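You operate a simulated robot arm through the tools that you are given. There is no shell and no other tool.

You are at the controls of a simulated robot arm. One attempt, no reset.

## Task
Push the KIT 45 module home in the control box, shut and latch its lid, then switch the box on.
Fine: open the lid for it; turn both orange latches to their stops; its green lamp must light; leave the other modules.

Only the result counts: the job must be done as asked and must still hold three seconds after the hand-in. Knocking over, shifting, dropping, spilling or breaking anything else fails it. Lids that push on must go on centred and level and be pressed home; caps that screw on are set level and turned clockwise until they are tight.

## Robot
A 7-joint arm with a two-finger parallel gripper, fixed in place. Base frame: the origin is at the foot of the arm, x ahead of it, y to its left, z up; the work surface is at about z = 84. Lengths are in cm, angles in degrees, forces in N, time in s.
With the tool pointing down near the work surface it reaches from about 10 to 64 cm from the base axis. Its first joint turns from -66.0 to 66.0 degrees. Payload 1.57 kg.
The tool frame sits at the grasp point between the pads (the TCP): z along the fingers, y along the line on which they close. The tips reach 3 cm beyond it. The gripper opens to 8 cm. The fingers are 1.7 cm wide and 1.2 cm thick; the gripper's body (4 by 8.2 cm) begins 8 cm behind the TCP.
Orientation is that of the tool frame in the base frame, as a unit quaternion [x, y, z, w]. With the fingers straight down and closing along the base's y, the tool's x points along the base's -x, its y along +y and its z along -z.

## Interface
- The arm moves only by the tool move_arm. Its argument "deltas" is a list of rows, each a list of 3 entries, a list of its own where there are three numbers: the shift along the tool's x, y, z in units of 30 mm (1.0 is 30 mm), then the turn, a rotation vector about the tool's x, y, z in units of 8 degrees (1.0 is 8 degrees), then the opening, from 0 (shut) to 1 (fully open). In form: [[[tx, ty, tz], [wx, wy, wz], jaw], ...]. A call has 1 to 20 rows; each row shifts and turns the commanded pose from where the row before left it, along the tool's axes as they then stand. A call with a number of a shift or a turn outside -1 to 1 is refused whole. A row lasts 0.2 s, in which the tool goes at most 5 cm and 8.6 degrees; a call with a longer step from one row to the next is refused whole, and so is a gripper value outside its range. A pose out of reach is approached as far as the arm can. The call stops where the force on the tool passes 90 N (or 10 N more than at its start, if that is more) or the arm is blocked; 0.2 s more then pass. The fingers move at their own pace (about 7.2 cm/s each) and stop on an object; they squeeze with about 43 N. The grip force told is the motor's: it shows also when the fingers shut on nothing. Time passes only in rows, and 0.2 s behind the last, so rows that do not move let the fingers close. It gives the time, the measured TCP pose, the force on the tool (base axes), the opening and the grip force at its end, in the units of the frame above (readings bear some noise), with the torque about the TCP (base axes, N m) and any sound that the robot's microphone picked up.
- Cameras (640 x 400 px; columns grow to the right, rows downward): "scene" is fixed at [3.35, 41.71, 142.87]; the picture's right is [-0.93, -0.37, 0.00], its down [-0.19, 0.48, -0.86] and it looks along [0.32, -0.80, -0.52] (base axes); focal length 337 px, centre (320, 200). "wrist" rides on the gripper at [7.2, -0.7, -12.2] in the tool frame; the picture's right is [0.09, 1.00, 0.00], its down [-0.84, 0.08, -0.54] and it looks along [-0.54, 0.05, 0.84] (tool axes); focal length 238 px, centre (320, 200).
- get_image(camera): a new picture of that camera. It takes no simulated time.
- pixel_to_xyz(camera, pixels): for up to 12 pixels [column, row] of the newest picture of that camera ("zoom" is the newest enlarged one), the place [x, y, z] in the base frame of the surface seen there, good to about 0.2 cm. It takes no simulated time.
- inspect(camera, box): a new picture of the part [left, top, right, bottom] of that camera's present view, enlarged. It takes no simulated time.
- finish_job(): hands the job in; it is judged then, once.

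Unless the task says otherwise, let go and move clear before handing in.

The tools are called after ">>>" as a command line: name --argument value ..., lists and objects as JSON in quotes. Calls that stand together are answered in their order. move_arm: Moves the arm, as the interface text tells. Its arguments: {"type":"object","properties":{"deltas":{"type":"array","items":{"type":"array"}}},"required":["deltas"]} The other tools are called the same way: get_image (camera) takes a picture; pixel_to_xyz (camera, pixels) gives the place of the surface under pixels of a picture; inspect (camera, box) takes an enlarged picture of a part of a camera's view; finish_job () hands the job in.

At the start:

```text
time_s: 0.0
ee_pos: [37.16, -11.54, 121.36]
orientation: [0.0, 1.0, 0.0, -0.001]
contact_force: [-0.4, -0.5, 0.5]
wrist_torque: [-0.03, 0.0, -0.03]
width: 8.0
finger_force: 0.0
```

scene: 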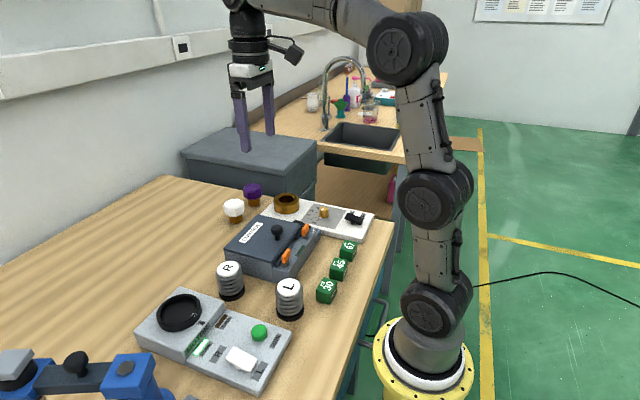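
wrist: 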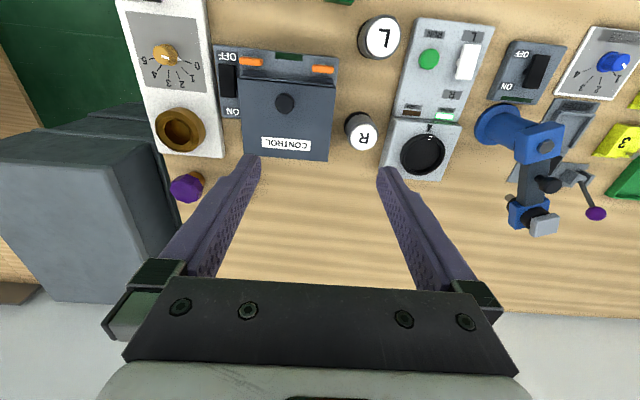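

The pictures show the control box with its lid near scene pixel (270,245) and green modules marked 30/45/?? near (330,270). I'll enlarge both views to read the details.

>>> inspect --camera "scene" --box '[200, 170, 400, 310]'

>>> inspect --camera "wrist" --box '[200, 0, 360, 180]'

```text
2.86 times, centred on (300, 240) of scene
```

zoom: 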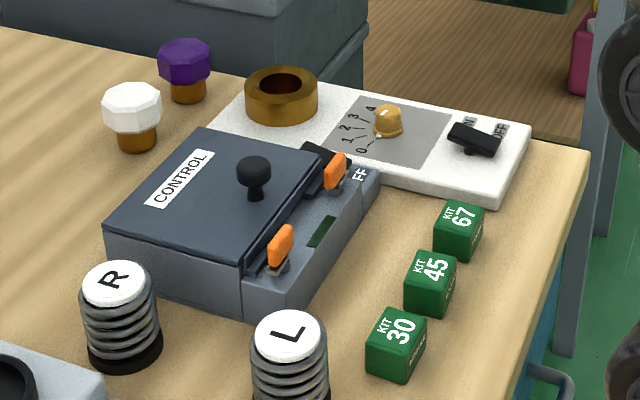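

```text
2.22 times, centred on (280, 90) of wrist
```

zoom: 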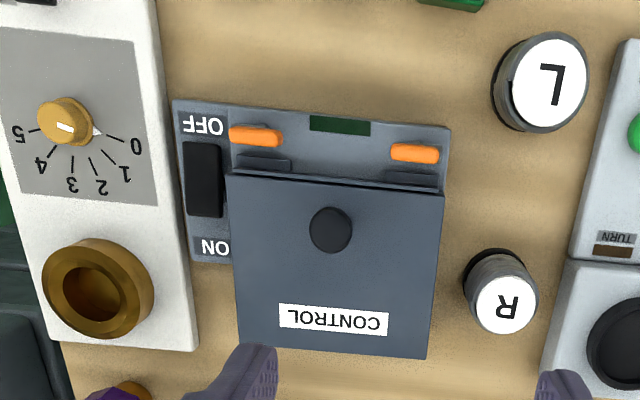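

The box lid has a black knob at zoom (330,230), with two orange latches, a dark lamp at (340,125) and a rocker switch at (203,180) set to OFF. I'll measure these features.

>>> pixel_to_xyz --camera "zoom" --pixels '[[330, 230], [255, 137], [415, 153], [340, 125], [203, 180], [240, 175], [440, 195], [240, 345], [425, 355], [180, 105], [448, 130], [200, 150]]'

>>> inspect --camera "scene" --box '[270, 210, 370, 310]'

```text
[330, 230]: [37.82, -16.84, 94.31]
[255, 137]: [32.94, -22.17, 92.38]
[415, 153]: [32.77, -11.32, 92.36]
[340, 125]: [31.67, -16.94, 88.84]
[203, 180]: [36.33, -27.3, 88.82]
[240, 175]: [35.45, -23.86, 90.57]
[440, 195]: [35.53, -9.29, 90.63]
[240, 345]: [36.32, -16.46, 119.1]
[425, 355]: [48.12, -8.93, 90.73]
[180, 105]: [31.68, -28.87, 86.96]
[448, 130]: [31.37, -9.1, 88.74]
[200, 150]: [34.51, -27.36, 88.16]
```

```text
4.00 times, centred on (320, 260) of scene
```

zoom: 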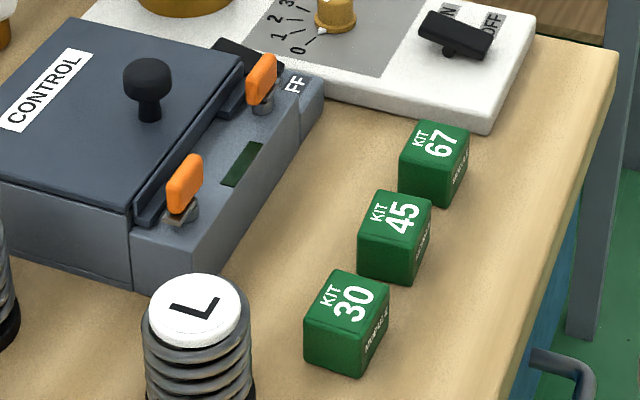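

The KIT 45 cube is the middle one at zoom (395,235). I'll measure the cubes and the latches from the scene view.

>>> pixel_to_xyz --camera "zoom" --pixels '[[364, 227], [377, 191], [432, 201], [416, 240], [395, 215], [346, 300], [435, 145], [148, 75], [262, 70], [185, 172], [240, 165], [185, 215]]'

>>> get_image --camera "wrist"

```text
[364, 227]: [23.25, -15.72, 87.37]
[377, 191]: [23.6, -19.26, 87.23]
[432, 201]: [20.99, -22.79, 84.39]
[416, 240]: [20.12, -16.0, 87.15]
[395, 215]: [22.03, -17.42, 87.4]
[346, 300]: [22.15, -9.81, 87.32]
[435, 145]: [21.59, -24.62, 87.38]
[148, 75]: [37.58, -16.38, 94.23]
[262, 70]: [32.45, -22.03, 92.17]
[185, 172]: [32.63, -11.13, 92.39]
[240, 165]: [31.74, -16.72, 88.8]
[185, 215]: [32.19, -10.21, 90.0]
```

```text
taken
```

wrist: 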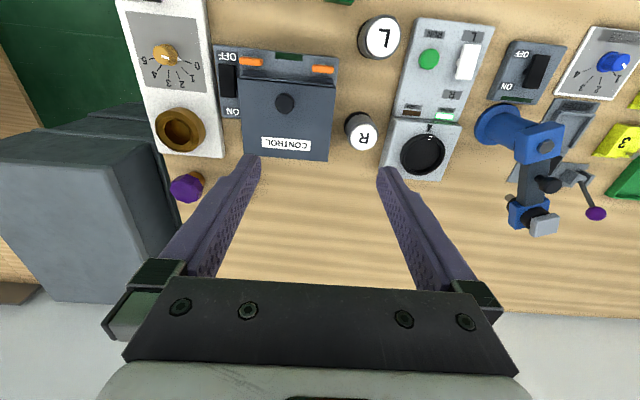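

The cubes sit at about x=22, y=-10/-17.4/-24.6, with tops at z=87.3. I'll move the hand back and lower so the wrist camera sees the box and the cubes closer.

>>> move_arm --deltas '[[[0.75, -0.46, 0.6], [0, 0, 0], 1], [[0.75, -0.46, 0.6], [0, 0, 0], 1], [[0.75, -0.46, 0.6], [0, 0, 0], 1], [[0.75, -0.46, 0.6], [0, 0, 0], 1]]'

>>> get_image --camera "wrist"

>>> get_image --camera "scene"

```text
time_s: 1.0
ee_pos: [28.07, -17.21, 114.16]
orientation: [0.0, 1.0, 0.0, 0.0]
contact_force: [-0.2, 0.5, -0.1]
wrist_torque: [-0.01, -0.01, -0.02]
width: 7.99
finger_force: 0.0
```

```text
taken
```

wrist: 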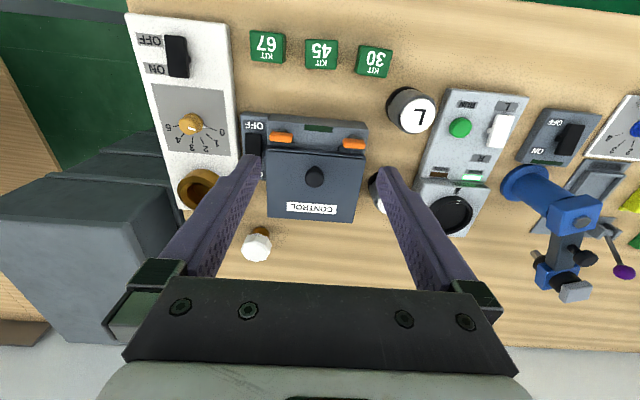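

```text
taken
```

scene: 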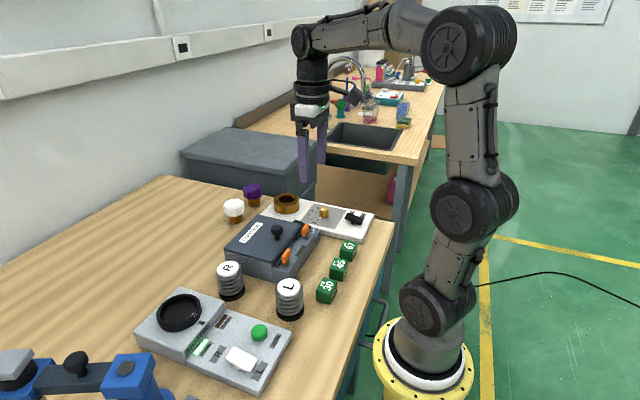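

The view now shows all three cubes at (265,45), (320,53) and (373,60), with the box below them. I'll enlarge the box.

>>> inspect --camera "wrist" --box '[225, 100, 385, 230]'

>>> inspect --camera "wrist" --box '[230, 10, 420, 130]'

```text
3.08 times, centred on (305, 165) of wrist
```

zoom: 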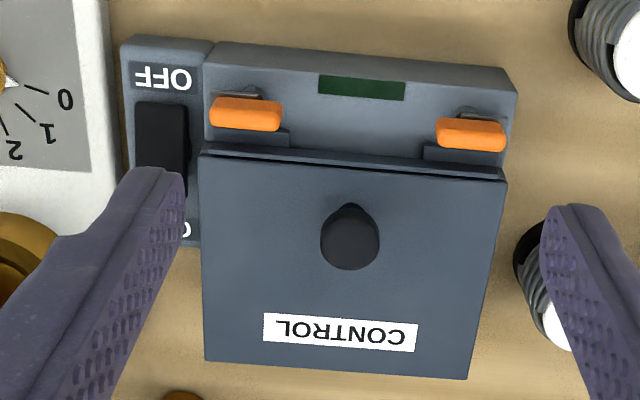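

```text
3.33 times, centred on (325, 70) of wrist
```

zoom: 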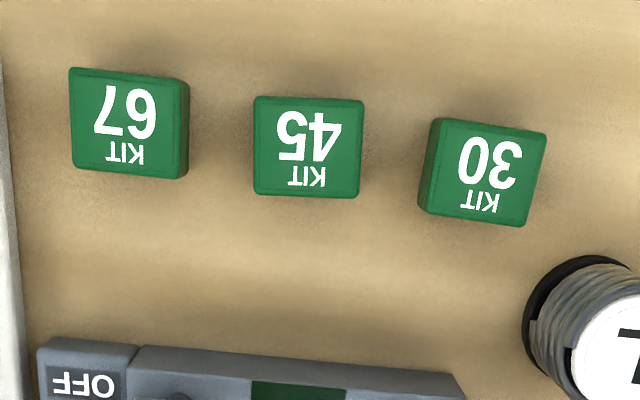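

KIT 45 is at zoom (308,147), almost square to the picture. I'll measure its top corners and the box details.

>>> pixel_to_xyz --camera "zoom" --pixels '[[262, 105], [355, 108], [352, 185], [262, 182], [308, 147], [80, 75], [175, 85], [440, 128], [540, 140], [215, 145], [385, 150]]'

>>> inspect --camera "wrist" --box '[225, 100, 385, 230]'

```text
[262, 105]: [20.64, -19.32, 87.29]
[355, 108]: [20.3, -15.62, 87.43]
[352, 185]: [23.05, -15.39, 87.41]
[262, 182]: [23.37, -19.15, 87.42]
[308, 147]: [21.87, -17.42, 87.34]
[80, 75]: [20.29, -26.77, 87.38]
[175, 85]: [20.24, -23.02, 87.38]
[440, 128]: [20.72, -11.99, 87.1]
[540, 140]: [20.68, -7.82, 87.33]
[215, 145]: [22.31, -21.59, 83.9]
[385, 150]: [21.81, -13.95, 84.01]
```

```text
3.08 times, centred on (305, 165) of wrist
```

zoom: 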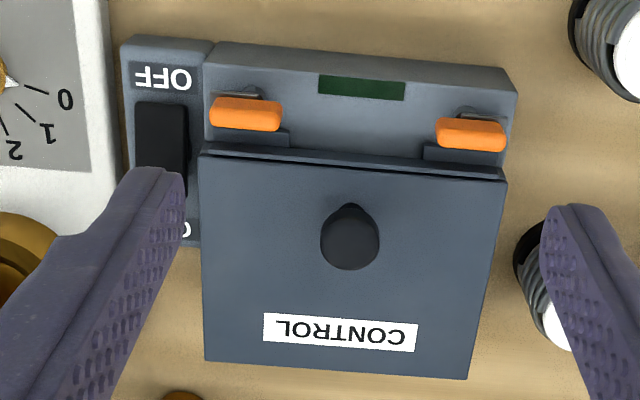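

Now the box corners, latches, knob and switch.

>>> pixel_to_xyz --camera "zoom" --pixels '[[205, 158], [500, 182], [465, 373], [210, 355], [350, 240], [215, 113], [278, 117], [440, 132], [500, 138], [215, 60], [510, 90], [160, 120]]'

>>> pixel_to_xyz --camera "wrist" --pixels '[[253, 130], [253, 145], [243, 118], [262, 178], [318, 128], [275, 143], [335, 150], [296, 148], [286, 130], [353, 137]]'

```text
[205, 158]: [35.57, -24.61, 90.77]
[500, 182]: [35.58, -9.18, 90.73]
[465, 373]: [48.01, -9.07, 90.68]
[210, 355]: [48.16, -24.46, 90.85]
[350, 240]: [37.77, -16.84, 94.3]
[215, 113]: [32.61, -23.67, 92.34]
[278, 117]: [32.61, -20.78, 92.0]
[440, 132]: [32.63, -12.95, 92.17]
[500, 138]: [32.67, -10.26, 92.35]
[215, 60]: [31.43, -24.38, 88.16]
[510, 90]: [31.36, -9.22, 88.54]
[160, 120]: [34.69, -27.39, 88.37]
```

```text
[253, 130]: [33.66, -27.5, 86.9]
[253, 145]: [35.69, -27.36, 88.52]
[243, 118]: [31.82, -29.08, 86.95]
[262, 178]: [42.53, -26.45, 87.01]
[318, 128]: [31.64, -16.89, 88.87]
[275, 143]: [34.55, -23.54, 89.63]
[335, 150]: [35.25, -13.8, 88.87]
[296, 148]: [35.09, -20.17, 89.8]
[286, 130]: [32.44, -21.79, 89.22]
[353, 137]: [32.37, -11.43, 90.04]
```

The box is square to the base axes: lid x 35.2–48.3, y -24.7 to -9.1, top z=90.75, knob at (37.8,-16.85). I'll look closely in the scene view for hinges and latch details.

>>> inspect --camera "scene" --box '[215, 205, 295, 285]'

>>> inspect --camera "scene" --box '[265, 210, 325, 275]'

```text
5.00 times, centred on (255, 245) of scene
```

zoom: 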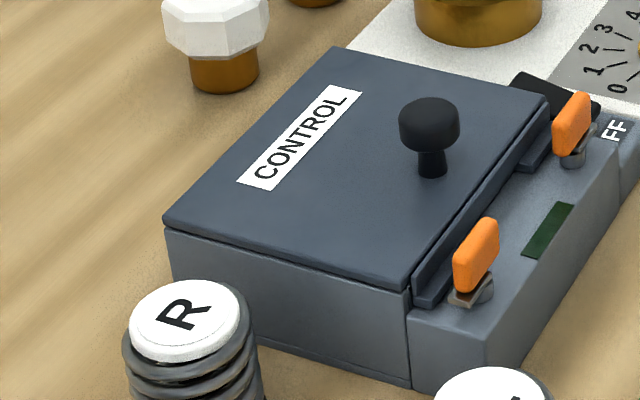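

```text
6.15 times, centred on (295, 242) of scene
```

zoom: 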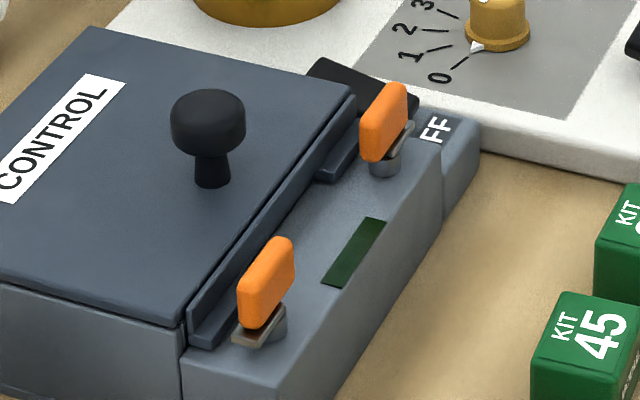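

The latches stand as fins on metal posts with pawls pointing outward, as at zoom (245,340) and (405,130). I'll measure the pawls and posts.

>>> pixel_to_xyz --camera "zoom" --pixels '[[243, 340], [282, 325], [270, 325], [385, 168], [407, 130], [410, 125], [265, 285], [385, 120], [205, 320], [330, 165], [340, 130], [360, 260]]'

```text
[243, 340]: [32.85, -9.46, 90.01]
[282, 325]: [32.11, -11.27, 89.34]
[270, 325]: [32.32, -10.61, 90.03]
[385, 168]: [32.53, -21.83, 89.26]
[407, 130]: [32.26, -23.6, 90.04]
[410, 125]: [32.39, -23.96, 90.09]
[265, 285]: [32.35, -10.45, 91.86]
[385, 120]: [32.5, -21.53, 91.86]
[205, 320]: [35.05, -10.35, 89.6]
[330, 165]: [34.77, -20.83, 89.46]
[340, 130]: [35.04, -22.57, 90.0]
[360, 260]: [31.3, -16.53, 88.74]
```

The near latch post is at (32.6,-11.6) and the far one at (32.6,-22.1), with pawls pointing away from each other, so the lid should be free. I'll go above the knob with open jaws.

>>> move_arm --deltas '[[[-0.54, 0.02, 0.842], [0, 0, 0], 1], [[-0.54, 0.02, 0.842], [0, 0, 0], 1], [[-0.54, 0.02, 0.842], [0, 0, 0], 1], [[-0.54, 0.02, 0.842], [0, 0, 0], 1], [[-0.54, 0.02, 0.842], [0, 0, 0], 1], [[-0.54, 0.02, 0.842], [0, 0, 0], 1]]'

>>> get_image --camera "wrist"

```text
time_s: 2.4
ee_pos: [37.76, -16.55, 98.9]
orientation: [-0.001, 1.0, 0.0, 0.0]
contact_force: [0.3, -0.4, 0.4]
wrist_torque: [-0.01, 0.02, 0.01]
width: 7.99
finger_force: 0.1
```

```text
taken
```

wrist: 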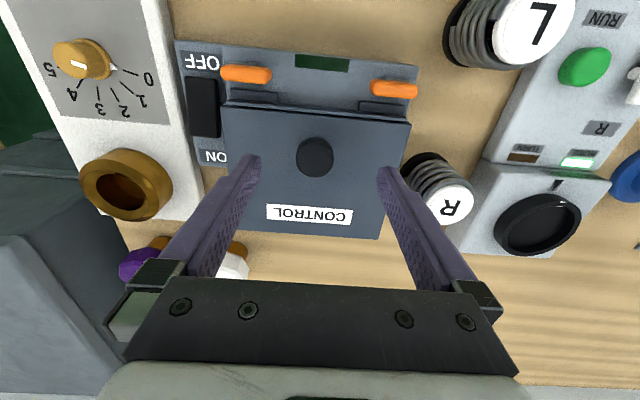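

The knob at wrist pixel (315,157) sits between the fingers. I'll go down to z≈94.6 and close on it.

>>> move_arm --deltas '[[[0, -0.05, 0.717], [0, 0, 0], 1], [[0, -0.05, 0.717], [0, 0, 0], 1], [[0, 0, 0], [0, 0, 0], 0.5], [[0, 0, 0], [0, 0, 0], 0.0], [[0, 0, 0], [0, 0, 0], 0.0], [[0, 0, 0], [0, 0, 0], 0.0]]'

>>> get_image --camera "wrist"

```text
time_s: 3.8
ee_pos: [37.81, -16.93, 94.77]
orientation: [-0.001, 1.0, -0.001, 0.0]
contact_force: [0.5, -2.5, -2.7]
wrist_torque: [-0.04, 0.11, 0.02]
width: 2.93
finger_force: 38.7
```

```text
taken
```

wrist: 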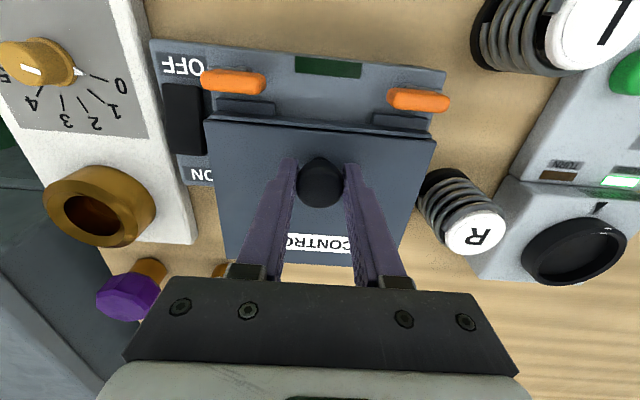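

The jaws hold the knob at width 2.9. I'll lift a little, with a small tilt, to learn how the lid moves.

>>> move_arm --deltas '[[[0, 0, -0.2], [0, 0.2, 0], 0], [[0, 0, -0.2], [0, 0.2, 0], 0]]'

>>> get_image --camera "wrist"

>>> inspect --camera "scene" --box '[200, 190, 340, 300]'

```text
time_s: 4.4
ee_pos: [38.14, -16.9, 96.02]
orientation: [-0.001, 1.0, -0.001, -0.025]
contact_force: [25.5, -3.1, -18.3]
wrist_torque: [0.04, 0.4, -0.02]
width: 2.94
finger_force: 39.1
```

```text
taken
```

wrist: 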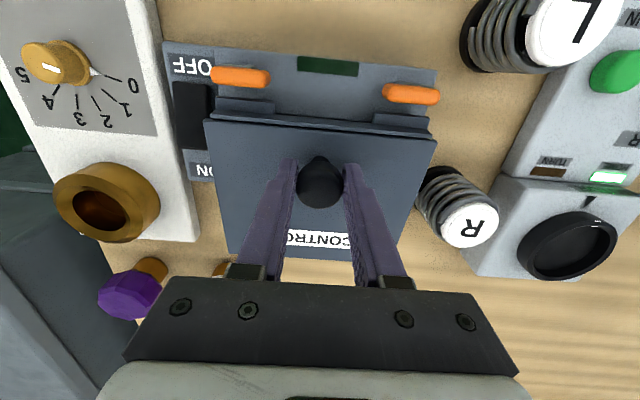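

```text
3.64 times, centred on (270, 245) of scene
```

zoom: 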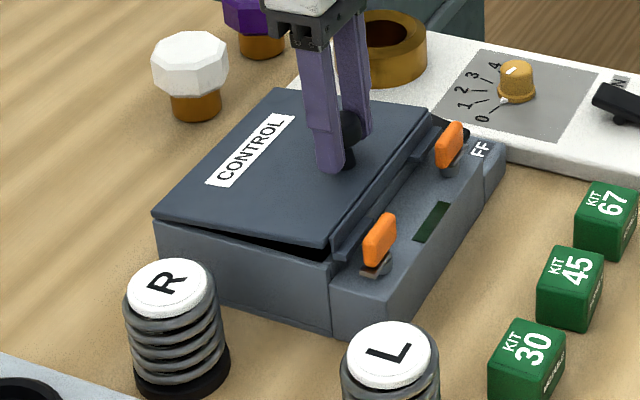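

The lid rises around an axis at its far edge (x≈48), with a gap opening at zoom (320,245), so it is hinged. I'll follow the arc with the knob in the jaws.

>>> move_arm --deltas '[[[-0.344, 0, -0.273], [0, 0.85, 0], 0], [[-0.258, 0, -0.452], [0, 1.0, 0], 0], [[-0.246, 0, -0.454], [0, 0.75, 0], 0]]'

>>> inspect --camera "scene" --box '[200, 170, 340, 300]'

>>> get_image --camera "wrist"

```text
time_s: 5.2
ee_pos: [40.51, -16.97, 99.12]
orientation: [0.0, 0.977, -0.001, -0.214]
contact_force: [-29.8, -2.2, 21.2]
wrist_torque: [-0.05, 0.63, 0.08]
width: 2.92
finger_force: 39.3
```

```text
3.08 times, centred on (270, 235) of scene
```

zoom: 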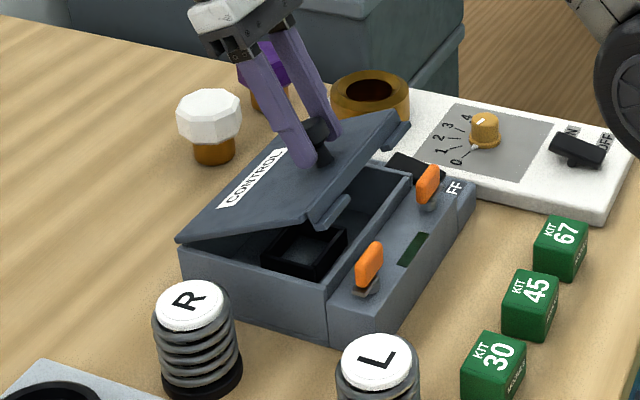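

```text
taken
```

wrist: 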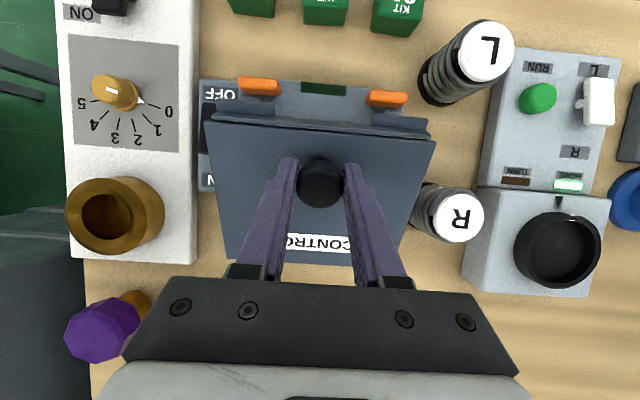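

The lid is up about 26° and a black socket is visible inside at zoom (305,250). The forces suggest the hinge is slightly further and higher, near x=48.6, z=91, so I'll continue on the corrected arc.

>>> move_arm --deltas '[[[-0.002, 0, -0.435], [0, 0, 0], 0], [[-0.243, 0, -0.457], [0, 0, 0], 0], [[-0.305, 0, -0.419], [0, 0, 0], 0], [[-0.36, 0, -0.372], [0, 0, 0], 0]]'

>>> inspect --camera "scene" --box '[200, 150, 340, 300]'

>>> get_image --camera "wrist"

```text
time_s: 6.2
ee_pos: [45.51, -16.94, 102.59]
orientation: [0.0, 0.978, 0.0, -0.209]
contact_force: [-11.2, -9.1, -1.0]
wrist_torque: [-0.09, 1.27, 0.08]
width: 2.93
finger_force: 39.1
```

```text
2.67 times, centred on (270, 225) of scene
```

zoom: 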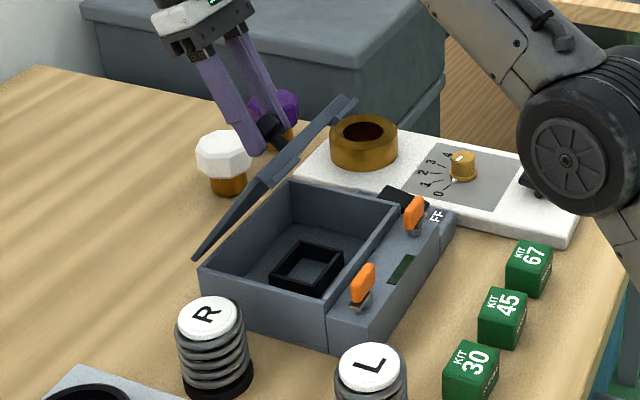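

```text
taken
```

wrist: 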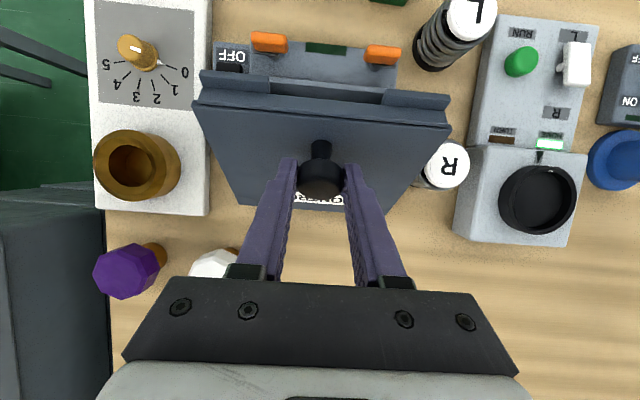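

The lid is near 58° with low forces. I'll continue the arc toward vertical.

>>> move_arm --deltas '[[[-0.408, 0, -0.318], [0, 0, 0], 0], [[-0.448, 0, -0.258], [0, 0, 0], 0], [[-0.48, 0, -0.194], [0, 0, 0], 0]]'

>>> inspect --camera "scene" --box '[200, 150, 340, 300]'

>>> get_image --camera "wrist"

```text
time_s: 7.0
ee_pos: [50.01, -16.94, 103.09]
orientation: [-0.001, 0.979, -0.001, -0.206]
contact_force: [-8.5, -6.6, 14.7]
wrist_torque: [-0.17, 1.2, 0.01]
width: 2.96
finger_force: 38.9
```

```text
2.67 times, centred on (270, 225) of scene
```

zoom: 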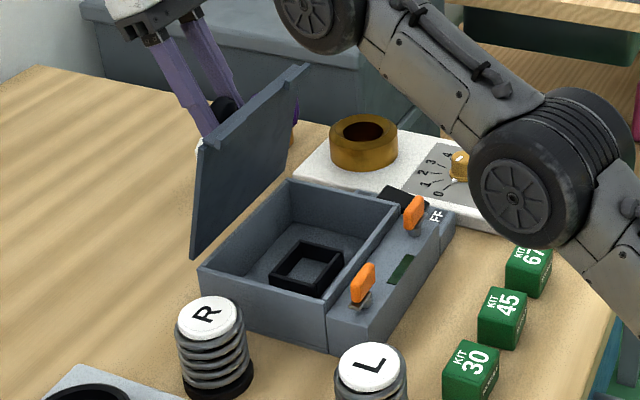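

```text
taken
```

wrist: 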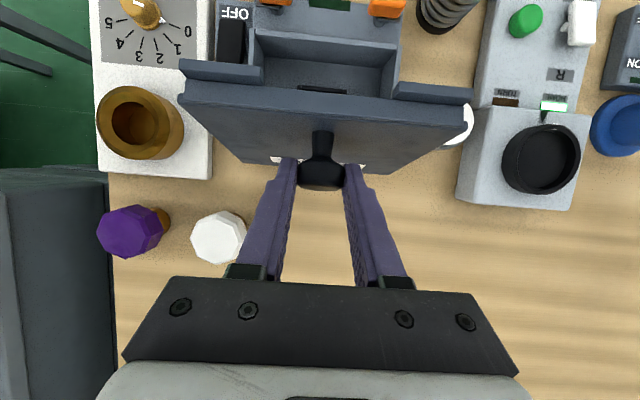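

The lid stands at about 80°. I'll carry on past vertical, watching the force for a stop.

>>> move_arm --deltas '[[[-0.502, 0, -0.125], [0, 0, 0], 0], [[-0.515, 0, -0.054], [0, 0, 0], 0]]'

>>> inspect --camera "scene" --box '[200, 150, 340, 300]'

>>> get_image --camera "wrist"

```text
time_s: 7.6
ee_pos: [51.26, -17.05, 102.47]
orientation: [0.003, 0.98, -0.006, -0.199]
contact_force: [4.5, -23.2, 41.1]
wrist_torque: [-0.41, 0.31, 0.29]
width: 2.99
finger_force: 39.3
out of reach, approached as far as the arm can: row 1, 2
```

```text
2.67 times, centred on (270, 225) of scene
```

zoom: 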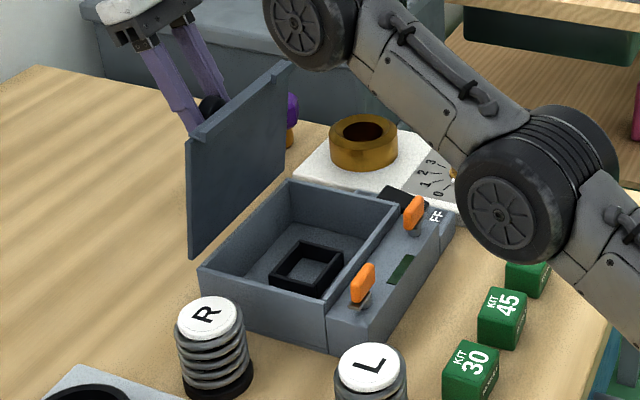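

```text
taken
```

wrist: 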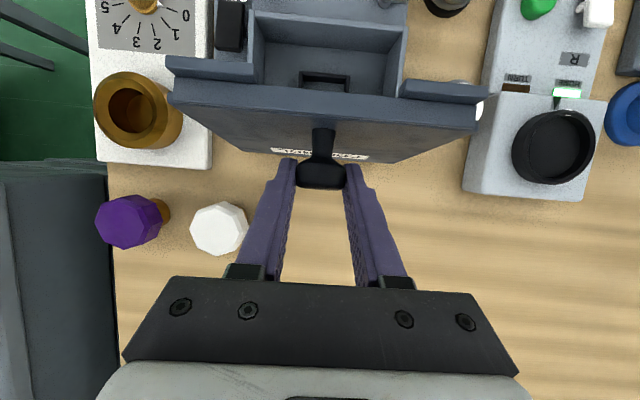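

The arm hit its reach with this tilt while the lid is near vertical. I'll untilt the hand about the knob to regain reach and check the pose.

>>> move_arm --deltas '[[[0.305, 0, 0.021], [0, -1, 0], 0], [[0.047, 0, 0.003], [0, -1, 0], 0]]'

```text
time_s: 8.2
ee_pos: [50.06, -16.94, 102.01]
orientation: [-0.001, 0.997, -0.003, -0.072]
contact_force: [-6.9, -25.6, 7.0]
wrist_torque: [-0.16, 0.85, 0.21]
width: 2.79
finger_force: 38.0
```

The pose now reads (50.06,-16.94,102.01) with about 8° of tilt. I'll look before moving on.

>>> get_image --camera "wrist"

>>> inspect --camera "scene" --box '[200, 130, 340, 280]'

```text
taken
```

wrist: 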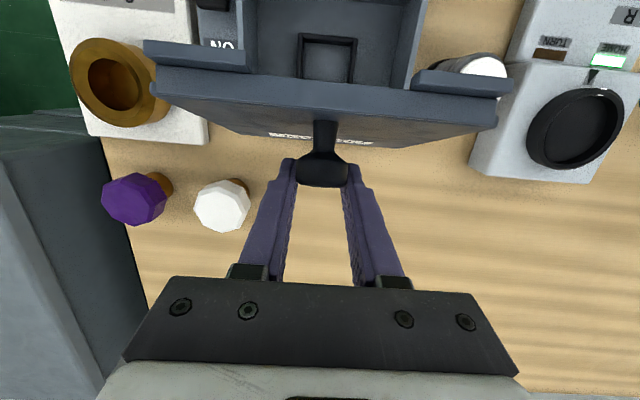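

```text
2.67 times, centred on (270, 205) of scene
```

zoom: 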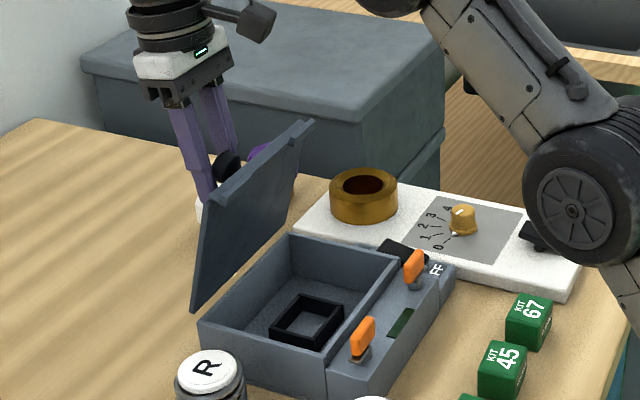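

The knob is held at the finger edges near wrist (322,165) and the lid looks a bit short of vertical. I'll measure the lid plane.

>>> pixel_to_xyz --camera "wrist" --pixels '[[180, 88], [320, 95], [480, 110], [250, 125], [400, 130], [322, 165], [310, 150], [220, 205], [135, 195], [325, 55]]'

>>> pixel_to_xyz --camera "zoom" --pixels '[[205, 210], [195, 290], [230, 270], [250, 200], [300, 135], [285, 210], [228, 165], [310, 320]]'

```text
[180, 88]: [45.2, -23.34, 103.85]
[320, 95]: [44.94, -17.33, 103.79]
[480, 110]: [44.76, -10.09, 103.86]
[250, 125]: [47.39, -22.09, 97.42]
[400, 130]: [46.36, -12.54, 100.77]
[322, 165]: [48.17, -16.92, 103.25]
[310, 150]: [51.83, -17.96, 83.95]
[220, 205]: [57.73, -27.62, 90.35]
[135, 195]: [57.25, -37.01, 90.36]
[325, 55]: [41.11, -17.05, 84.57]
```

```text
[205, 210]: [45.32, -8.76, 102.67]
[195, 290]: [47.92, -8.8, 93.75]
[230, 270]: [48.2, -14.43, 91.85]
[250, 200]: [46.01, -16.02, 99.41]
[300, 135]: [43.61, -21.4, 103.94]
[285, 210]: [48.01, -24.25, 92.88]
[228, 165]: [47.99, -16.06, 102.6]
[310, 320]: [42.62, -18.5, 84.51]
```

The lid is at about 76° and the fingers hold only the outer rim of the knob. I'll pull gently along the arc past vertical.

>>> move_arm --deltas '[[[-0.453, -0.05, 0.001], [0, -0.25, 0], 0], [[-0.447, -0.05, 0.072], [0, -0.25, 0], 0]]'

>>> get_image --camera "wrist"

>>> inspect --camera "scene" --box '[200, 130, 340, 280]'

```text
time_s: 8.8
ee_pos: [52.96, -16.52, 101.42]
orientation: [-0.002, 0.999, 0.002, -0.035]
contact_force: [-0.5, -0.2, -0.1]
wrist_torque: [0.07, -0.01, -0.03]
width: 0.01
finger_force: 21.6
```

```text
taken
```

wrist: 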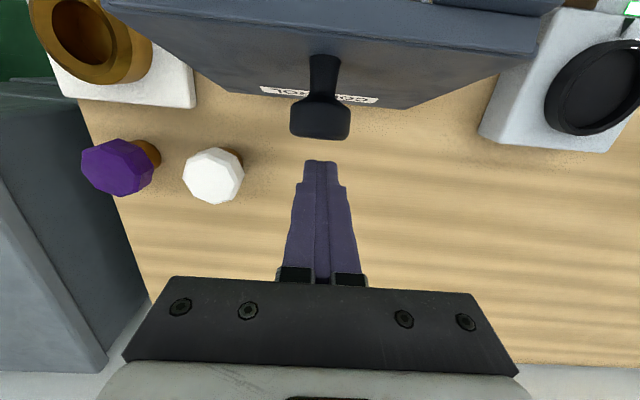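

```text
2.67 times, centred on (270, 205) of scene
```

zoom: 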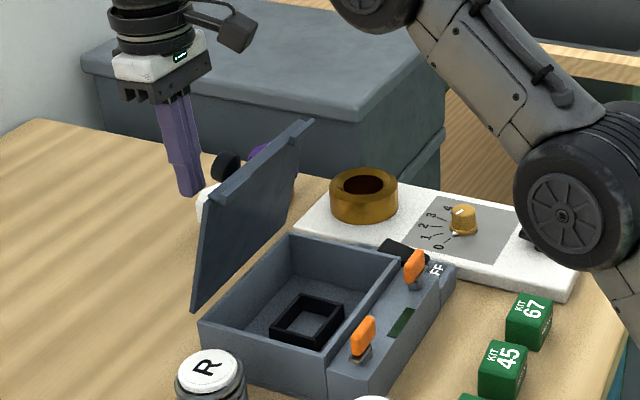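

The fingers slipped off the knob, but the lid stays up by itself at about the same angle. I'll open the jaws and re-grip the knob squarely with the hand upright.

>>> move_arm --deltas '[[[0.023, -0.13, -0.333], [0, -0.5, 0], 0.6], [[0, 0, 0], [0, 0, 0], 0.6], [[0, 0, 0], [0, 0, 0], 0.6]]'

>>> get_image --camera "wrist"

```text
time_s: 9.6
ee_pos: [52.81, -17.27, 102.47]
orientation: [0.0, 1.0, 0.0, 0.0]
contact_force: [-0.6, -0.2, 0.6]
wrist_torque: [-0.03, -0.02, 0.0]
width: 4.8
finger_force: 0.1
```

```text
taken
```

wrist: 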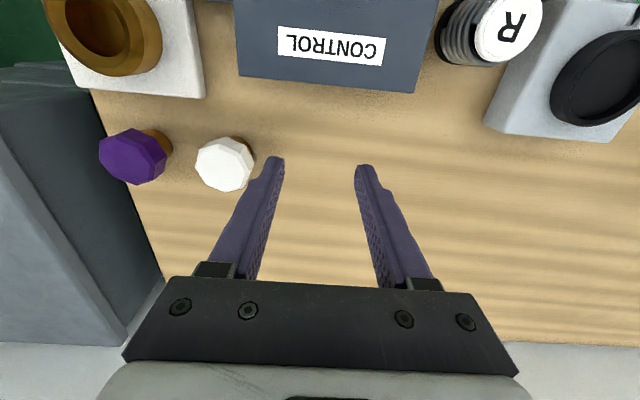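

The lid has swung shut again: the CONTROL label lies flat at wrist (330,45). I'll check that nothing was disturbed.

>>> inspect --camera "scene" --box '[180, 160, 400, 310]'

>>> get_image --camera "scene"

```text
2.67 times, centred on (290, 235) of scene
```

zoom: 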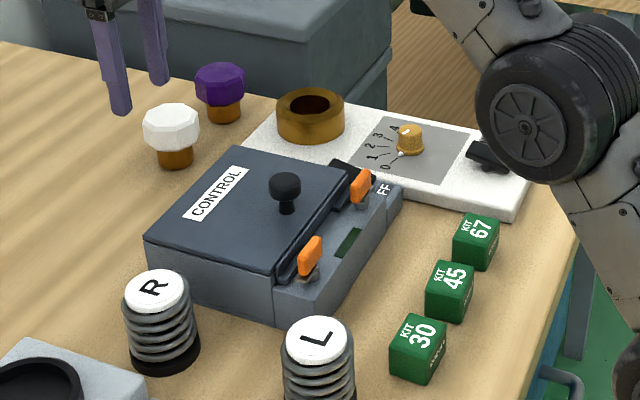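

```text
taken
```

scene: 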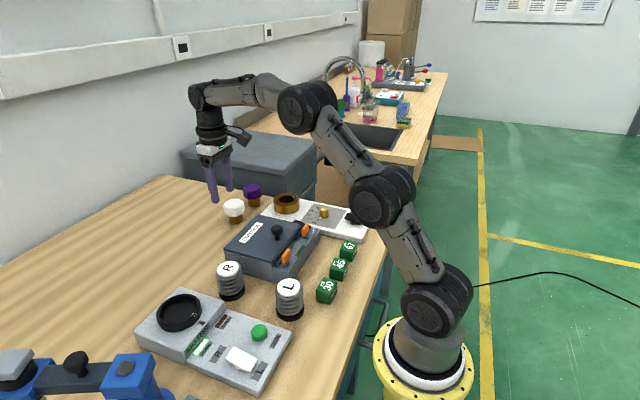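

Only the lid moved, and everything else stands as before. I'll go back over the knob and repeat the opening with the hand upright so it reaches past vertical.

>>> move_arm --deltas '[[[0.833, 0.022, 0], [0, 0, 0], 0.7], [[0.833, 0.022, 0], [0, 0, 0], 0.7], [[0.833, 0.022, 0], [0, 0, 0], 0.7], [[0.833, 0.022, 0], [0, 0, 0], 0.7], [[0.833, 0.022, 0], [0, 0, 0], 0.7], [[0.833, 0.022, 0], [0, 0, 0], 0.7], [[0, 0, 0.8], [0, 0, 0], 0.7]]'

>>> get_image --camera "wrist"

```text
time_s: 11.2
ee_pos: [37.75, -16.81, 100.17]
orientation: [-0.001, 1.0, 0.001, -0.001]
contact_force: [0.1, -0.5, 0.1]
wrist_torque: [-0.03, -0.01, 0.05]
width: 5.62
finger_force: 0.0
```

```text
taken
```

wrist: 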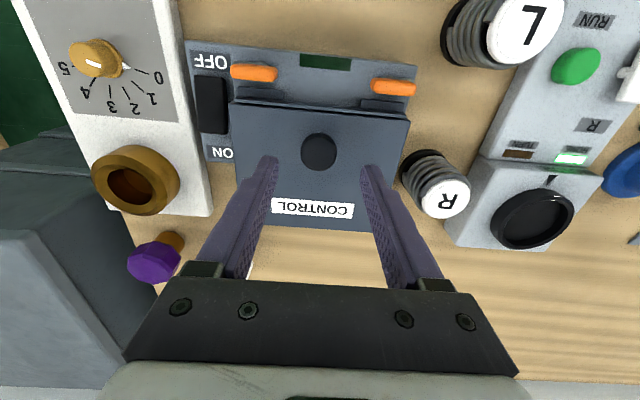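

The knob is centred between the jaws at (318,150). I'll go down and grip it.

>>> move_arm --deltas '[[[0, 0, 0.608], [0, 0, 0], 0.7], [[0, 0, 0.608], [0, 0, 0], 0.7], [[0, 0, 0.608], [0, 0, 0], 0.7], [[0, 0, 0], [0, 0, 0], 0.0], [[0, 0, 0], [0, 0, 0], 0.0], [[0, 0, 0], [0, 0, 0], 0.0]]'

```text
time_s: 12.6
ee_pos: [37.82, -17.04, 94.71]
orientation: [0.0, 1.0, 0.0, 0.0]
contact_force: [1.0, -8.2, -3.2]
wrist_torque: [-0.14, 0.18, 0.0]
width: 2.93
finger_force: 39.2
```

The knob is gripped at width 2.93. I'll lift along the arc with the hand upright, first to about 40°.

>>> move_arm --deltas '[[[-0.156, -0.05, -0.493], [0, 0, 0], 0], [[-0.223, 0, -0.466], [0, 0, 0], 0], [[-0.286, 0, -0.431], [0, 0, 0], 0], [[-0.342, 0, -0.387], [0, 0, 0], 0], [[-0.393, 0, -0.335], [0, 0, 0], 0]]'

>>> get_image --camera "wrist"

```text
time_s: 13.8
ee_pos: [42.14, -16.98, 101.24]
orientation: [-0.001, 1.0, 0.001, -0.001]
contact_force: [-14.8, 2.4, 0.9]
wrist_torque: [0.06, 1.38, 0.06]
width: 2.95
finger_force: 39.2
```

```text
taken
```

wrist: 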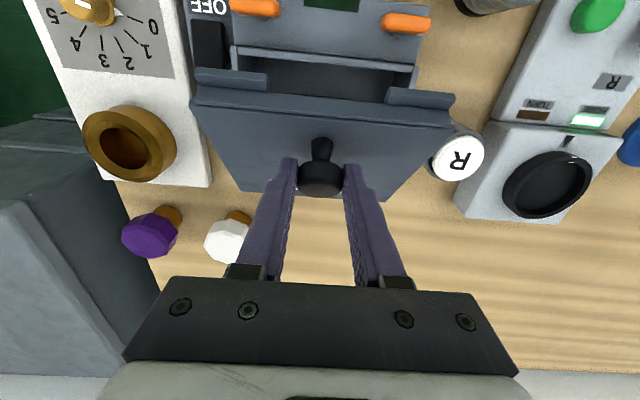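

The lid is at about 40° and the reading matches the plan. I'll continue to about 80°.

>>> move_arm --deltas '[[[-0.436, 0, -0.277], [0, 0, 0], 0], [[-0.471, 0, -0.214], [0, 0, 0], 0], [[-0.495, 0, -0.146], [0, 0, 0], 0], [[-0.511, 0, -0.076], [0, 0, 0], 0], [[-0.517, 0, -0.004], [0, 0, 0], 0]]'

>>> get_image --camera "wrist"

```text
time_s: 15.0
ee_pos: [49.19, -16.96, 103.42]
orientation: [-0.001, 1.0, 0.0, 0.0]
contact_force: [-9.9, 4.1, 11.6]
wrist_torque: [0.12, 1.33, 0.0]
width: 2.93
finger_force: 39.0
```

```text
taken
```

wrist: 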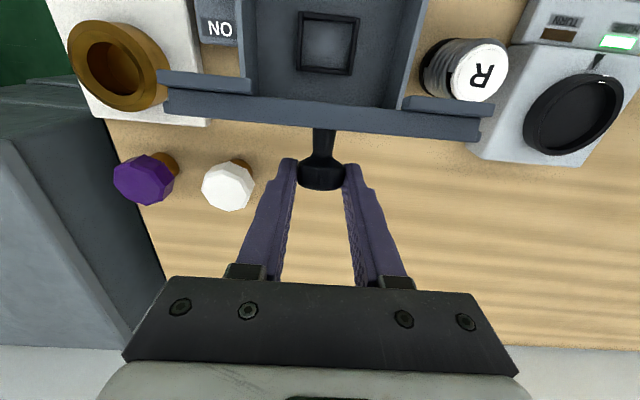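

The lid is near 80° and still well gripped. I'll continue to about 104°.

>>> move_arm --deltas '[[[-0.512, 0, 0.068], [0, 0, 0], 0], [[-0.498, 0, 0.138], [0, 0, 0], 0], [[-0.474, 0, 0.206], [0, 0, 0], 0]]'

>>> get_image --camera "wrist"

>>> inspect --camera "scene" --box '[200, 130, 340, 280]'

```text
time_s: 15.8
ee_pos: [53.88, -17.01, 102.28]
orientation: [0.0, 1.0, -0.001, 0.003]
contact_force: [0.0, 5.4, 19.8]
wrist_torque: [0.12, 1.02, 0.08]
width: 2.83
finger_force: 38.2
```

```text
taken
```

wrist: 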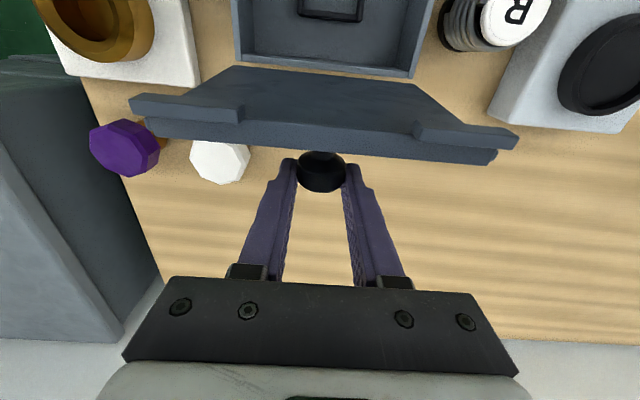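

```text
2.67 times, centred on (270, 205) of scene
```

zoom: 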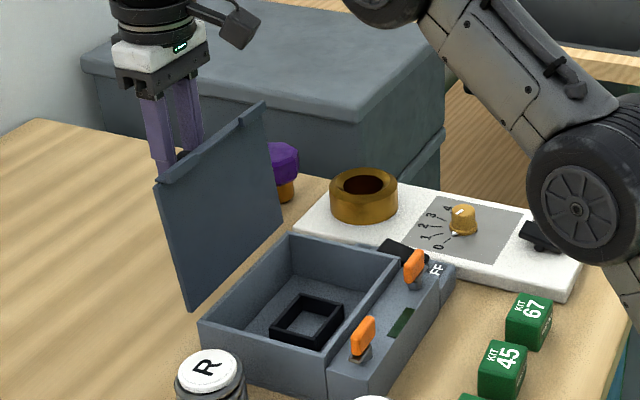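

The lid is past vertical. I'll ease it on to feel for its stop.

>>> move_arm --deltas '[[[-0.22, 0, 0.135], [0, 0, 0], 0], [[-0.22, 0, 0.135], [0, 0, 0], 0]]'

>>> get_image --camera "wrist"

>>> inspect --camera "scene" --box '[200, 130, 340, 280]'

```text
time_s: 16.4
ee_pos: [55.35, -17.02, 101.46]
orientation: [-0.001, 1.0, 0.0, 0.003]
contact_force: [5.8, 8.9, 23.4]
wrist_torque: [0.13, 0.9, 0.05]
width: 2.81
finger_force: 38.6
```

```text
taken
```

wrist: 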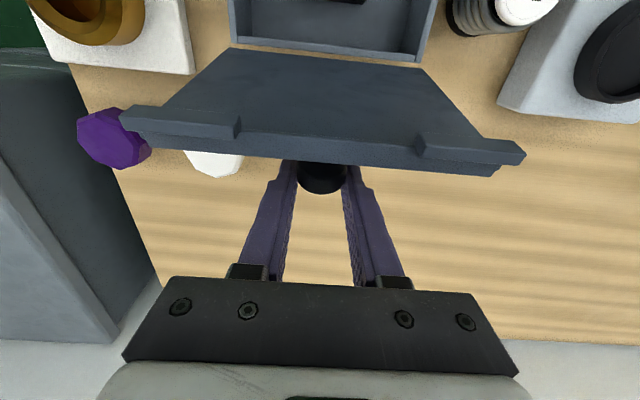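

```text
2.67 times, centred on (270, 205) of scene
```

zoom: 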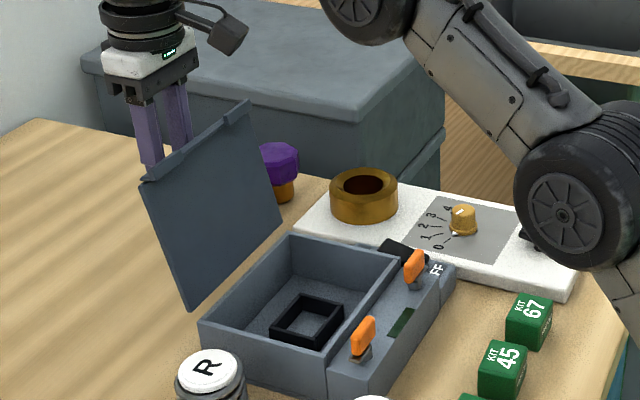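

There is no clear stop yet at about 112°. I'll continue a bit further.

>>> move_arm --deltas '[[[-0.2, -0.03, 0.16], [0, 0, 0], 0], [[-0.2, -0.03, 0.165], [0, 0, 0], 0]]'

>>> inspect --camera "scene" --box '[200, 130, 340, 280]'

>>> get_image --camera "wrist"

```text
time_s: 17.0
ee_pos: [56.34, -16.86, 100.58]
orientation: [-0.002, 1.0, 0.001, 0.001]
contact_force: [-13.0, 19.8, 30.5]
wrist_torque: [0.2, 0.31, -0.12]
width: 2.71
finger_force: 38.1
```

```text
2.67 times, centred on (270, 205) of scene
```

zoom: 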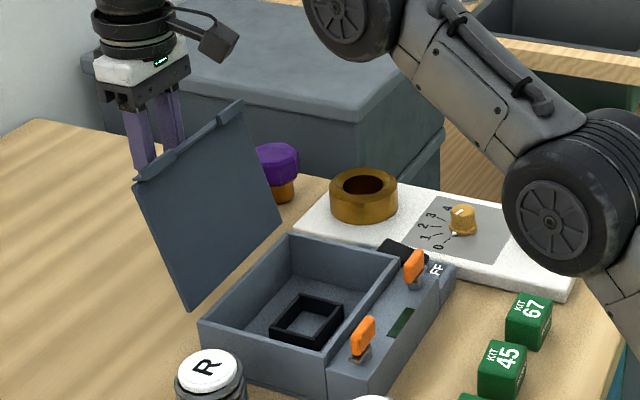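

```text
taken
```

wrist: 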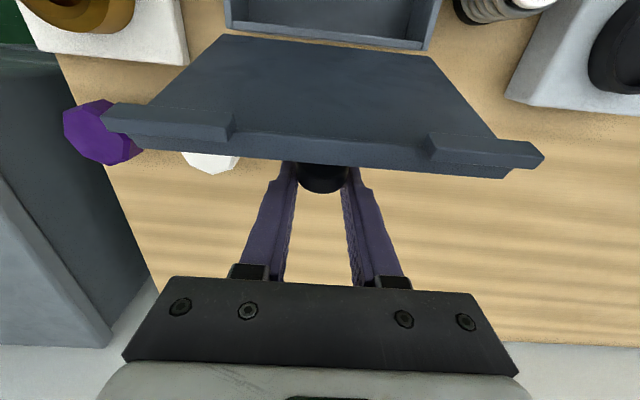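

Resistance of about 30 N along the opening direction suggests the lid is at its stop, well past vertical. I'll open the jaws and see if it stays.

>>> move_arm --deltas '[[[0.08, 0, -0.08], [0, 0, 0], 0], [[0, 0, 0], [0, 0, 0], 0.7], [[0, 0, 0], [0, 0, 0], 0.7], [[0, 0, 0], [0, 0, 0], 0.7]]'

>>> get_image --camera "wrist"

>>> inspect --camera "scene" --box '[200, 130, 340, 280]'

```text
time_s: 18.0
ee_pos: [55.91, -17.3, 100.41]
orientation: [0.0, 1.0, 0.001, 0.0]
contact_force: [-0.6, 0.0, -0.2]
wrist_torque: [0.02, 0.0, 0.04]
width: 5.6
finger_force: 0.1
```

```text
taken
```

wrist: 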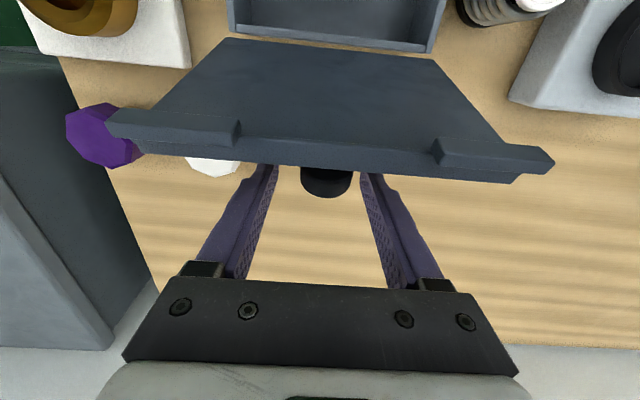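

```text
2.67 times, centred on (270, 205) of scene
```

zoom: 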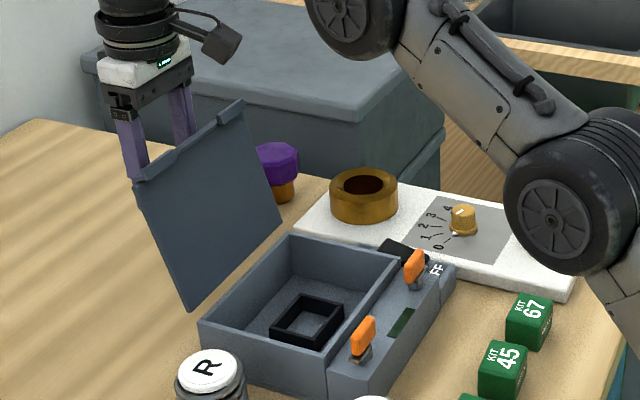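

The lid stays open at about 115° with the jaws released. I'll rise clear and come back over the box to look into it.

>>> move_arm --deltas '[[[-0.1, 0, -0.8], [0, 0, 0], 0.7], [[0, 0, -0.9], [0, 0, 0], 0.7], [[0, 0, -0.9], [0, 0, 0], 0.7], [[0, 0, -0.7], [0, 0, 0], 0.7], [[0.9, 0, 0], [0, 0, 0], 0.7], [[0.9, 0, 0], [0, 0, 0], 0.7], [[0.9, 0, 0], [0, 0, 0], 0.7], [[0.9, 0, 0], [0, 0, 0], 0.7], [[0.9, 0, 0], [0, 0, 0], 0.7], [[0.9, 0, 0], [0, 0, 0], 0.7], [[0.9, 0, 0], [0, 0, 0], 0.7], [[0.9, 0, 0], [0, 0, 0], 0.7]]'

>>> get_image --camera "wrist"

>>> inspect --camera "scene" --box '[190, 140, 370, 300]'

```text
time_s: 20.6
ee_pos: [34.71, -17.22, 110.35]
orientation: [0.0, 1.0, 0.0, 0.0]
contact_force: [0.1, -0.3, 0.1]
wrist_torque: [0.02, 0.02, 0.01]
width: 5.6
finger_force: 0.2
```

```text
taken
```

wrist: 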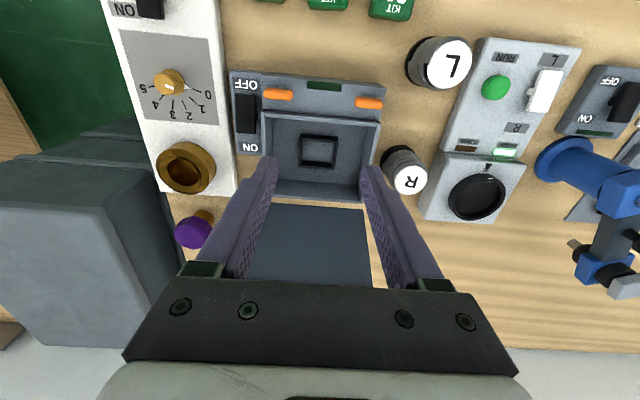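

```text
2.50 times, centred on (280, 220) of scene
```

zoom: 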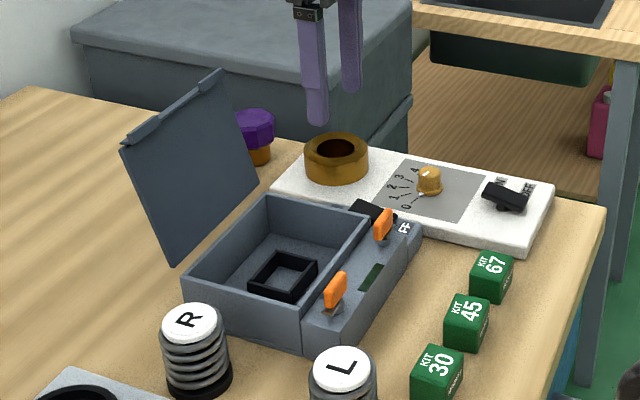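

I can see the open box with a black square socket at wrist (318,150). I'll enlarge it and measure the socket.

>>> inspect --camera "wrist" --box '[260, 90, 390, 200]'

>>> inspect --camera "scene" --box '[255, 215, 325, 275]'

```text
3.64 times, centred on (325, 145) of wrist
```

zoom: 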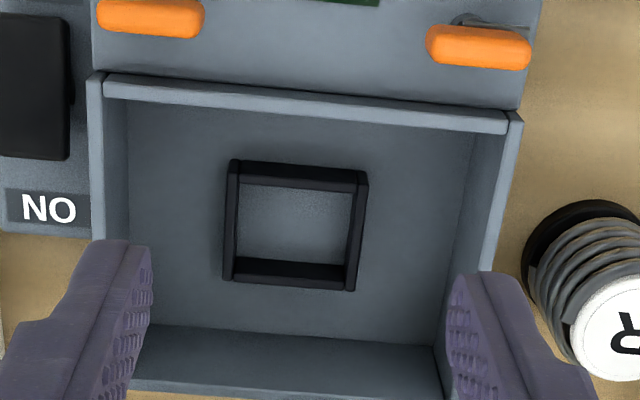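

```text
6.67 times, centred on (290, 245) of scene
```

zoom: 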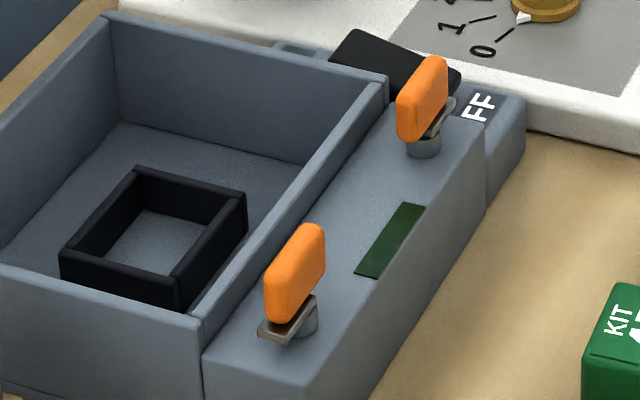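

I'll measure the socket frame from both views.

>>> pixel_to_xyz --camera "zoom" --pixels '[[138, 169], [243, 196], [178, 277], [63, 252], [140, 176], [232, 198], [175, 270], [78, 248], [158, 235], [190, 190], [120, 262]]'

>>> inspect --camera "wrist" --box '[285, 120, 355, 180]'

```text
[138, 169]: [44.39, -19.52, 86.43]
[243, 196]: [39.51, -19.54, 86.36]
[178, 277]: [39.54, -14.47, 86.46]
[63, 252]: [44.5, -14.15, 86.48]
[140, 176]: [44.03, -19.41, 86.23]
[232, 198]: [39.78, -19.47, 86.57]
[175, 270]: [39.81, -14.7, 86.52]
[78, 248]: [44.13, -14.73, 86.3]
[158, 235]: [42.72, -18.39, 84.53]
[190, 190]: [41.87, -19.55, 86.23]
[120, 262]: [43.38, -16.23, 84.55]
```

```text
6.67 times, centred on (320, 150) of wrist
```

zoom: 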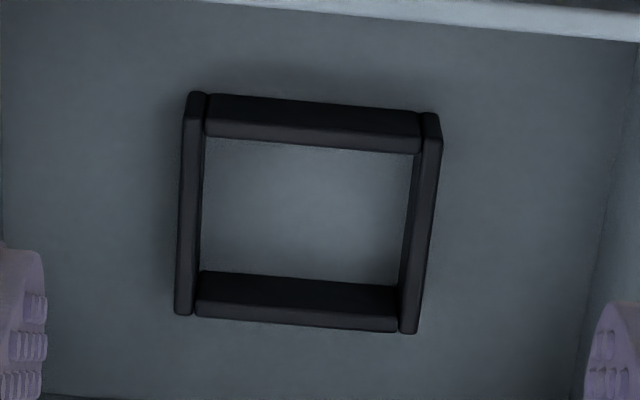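

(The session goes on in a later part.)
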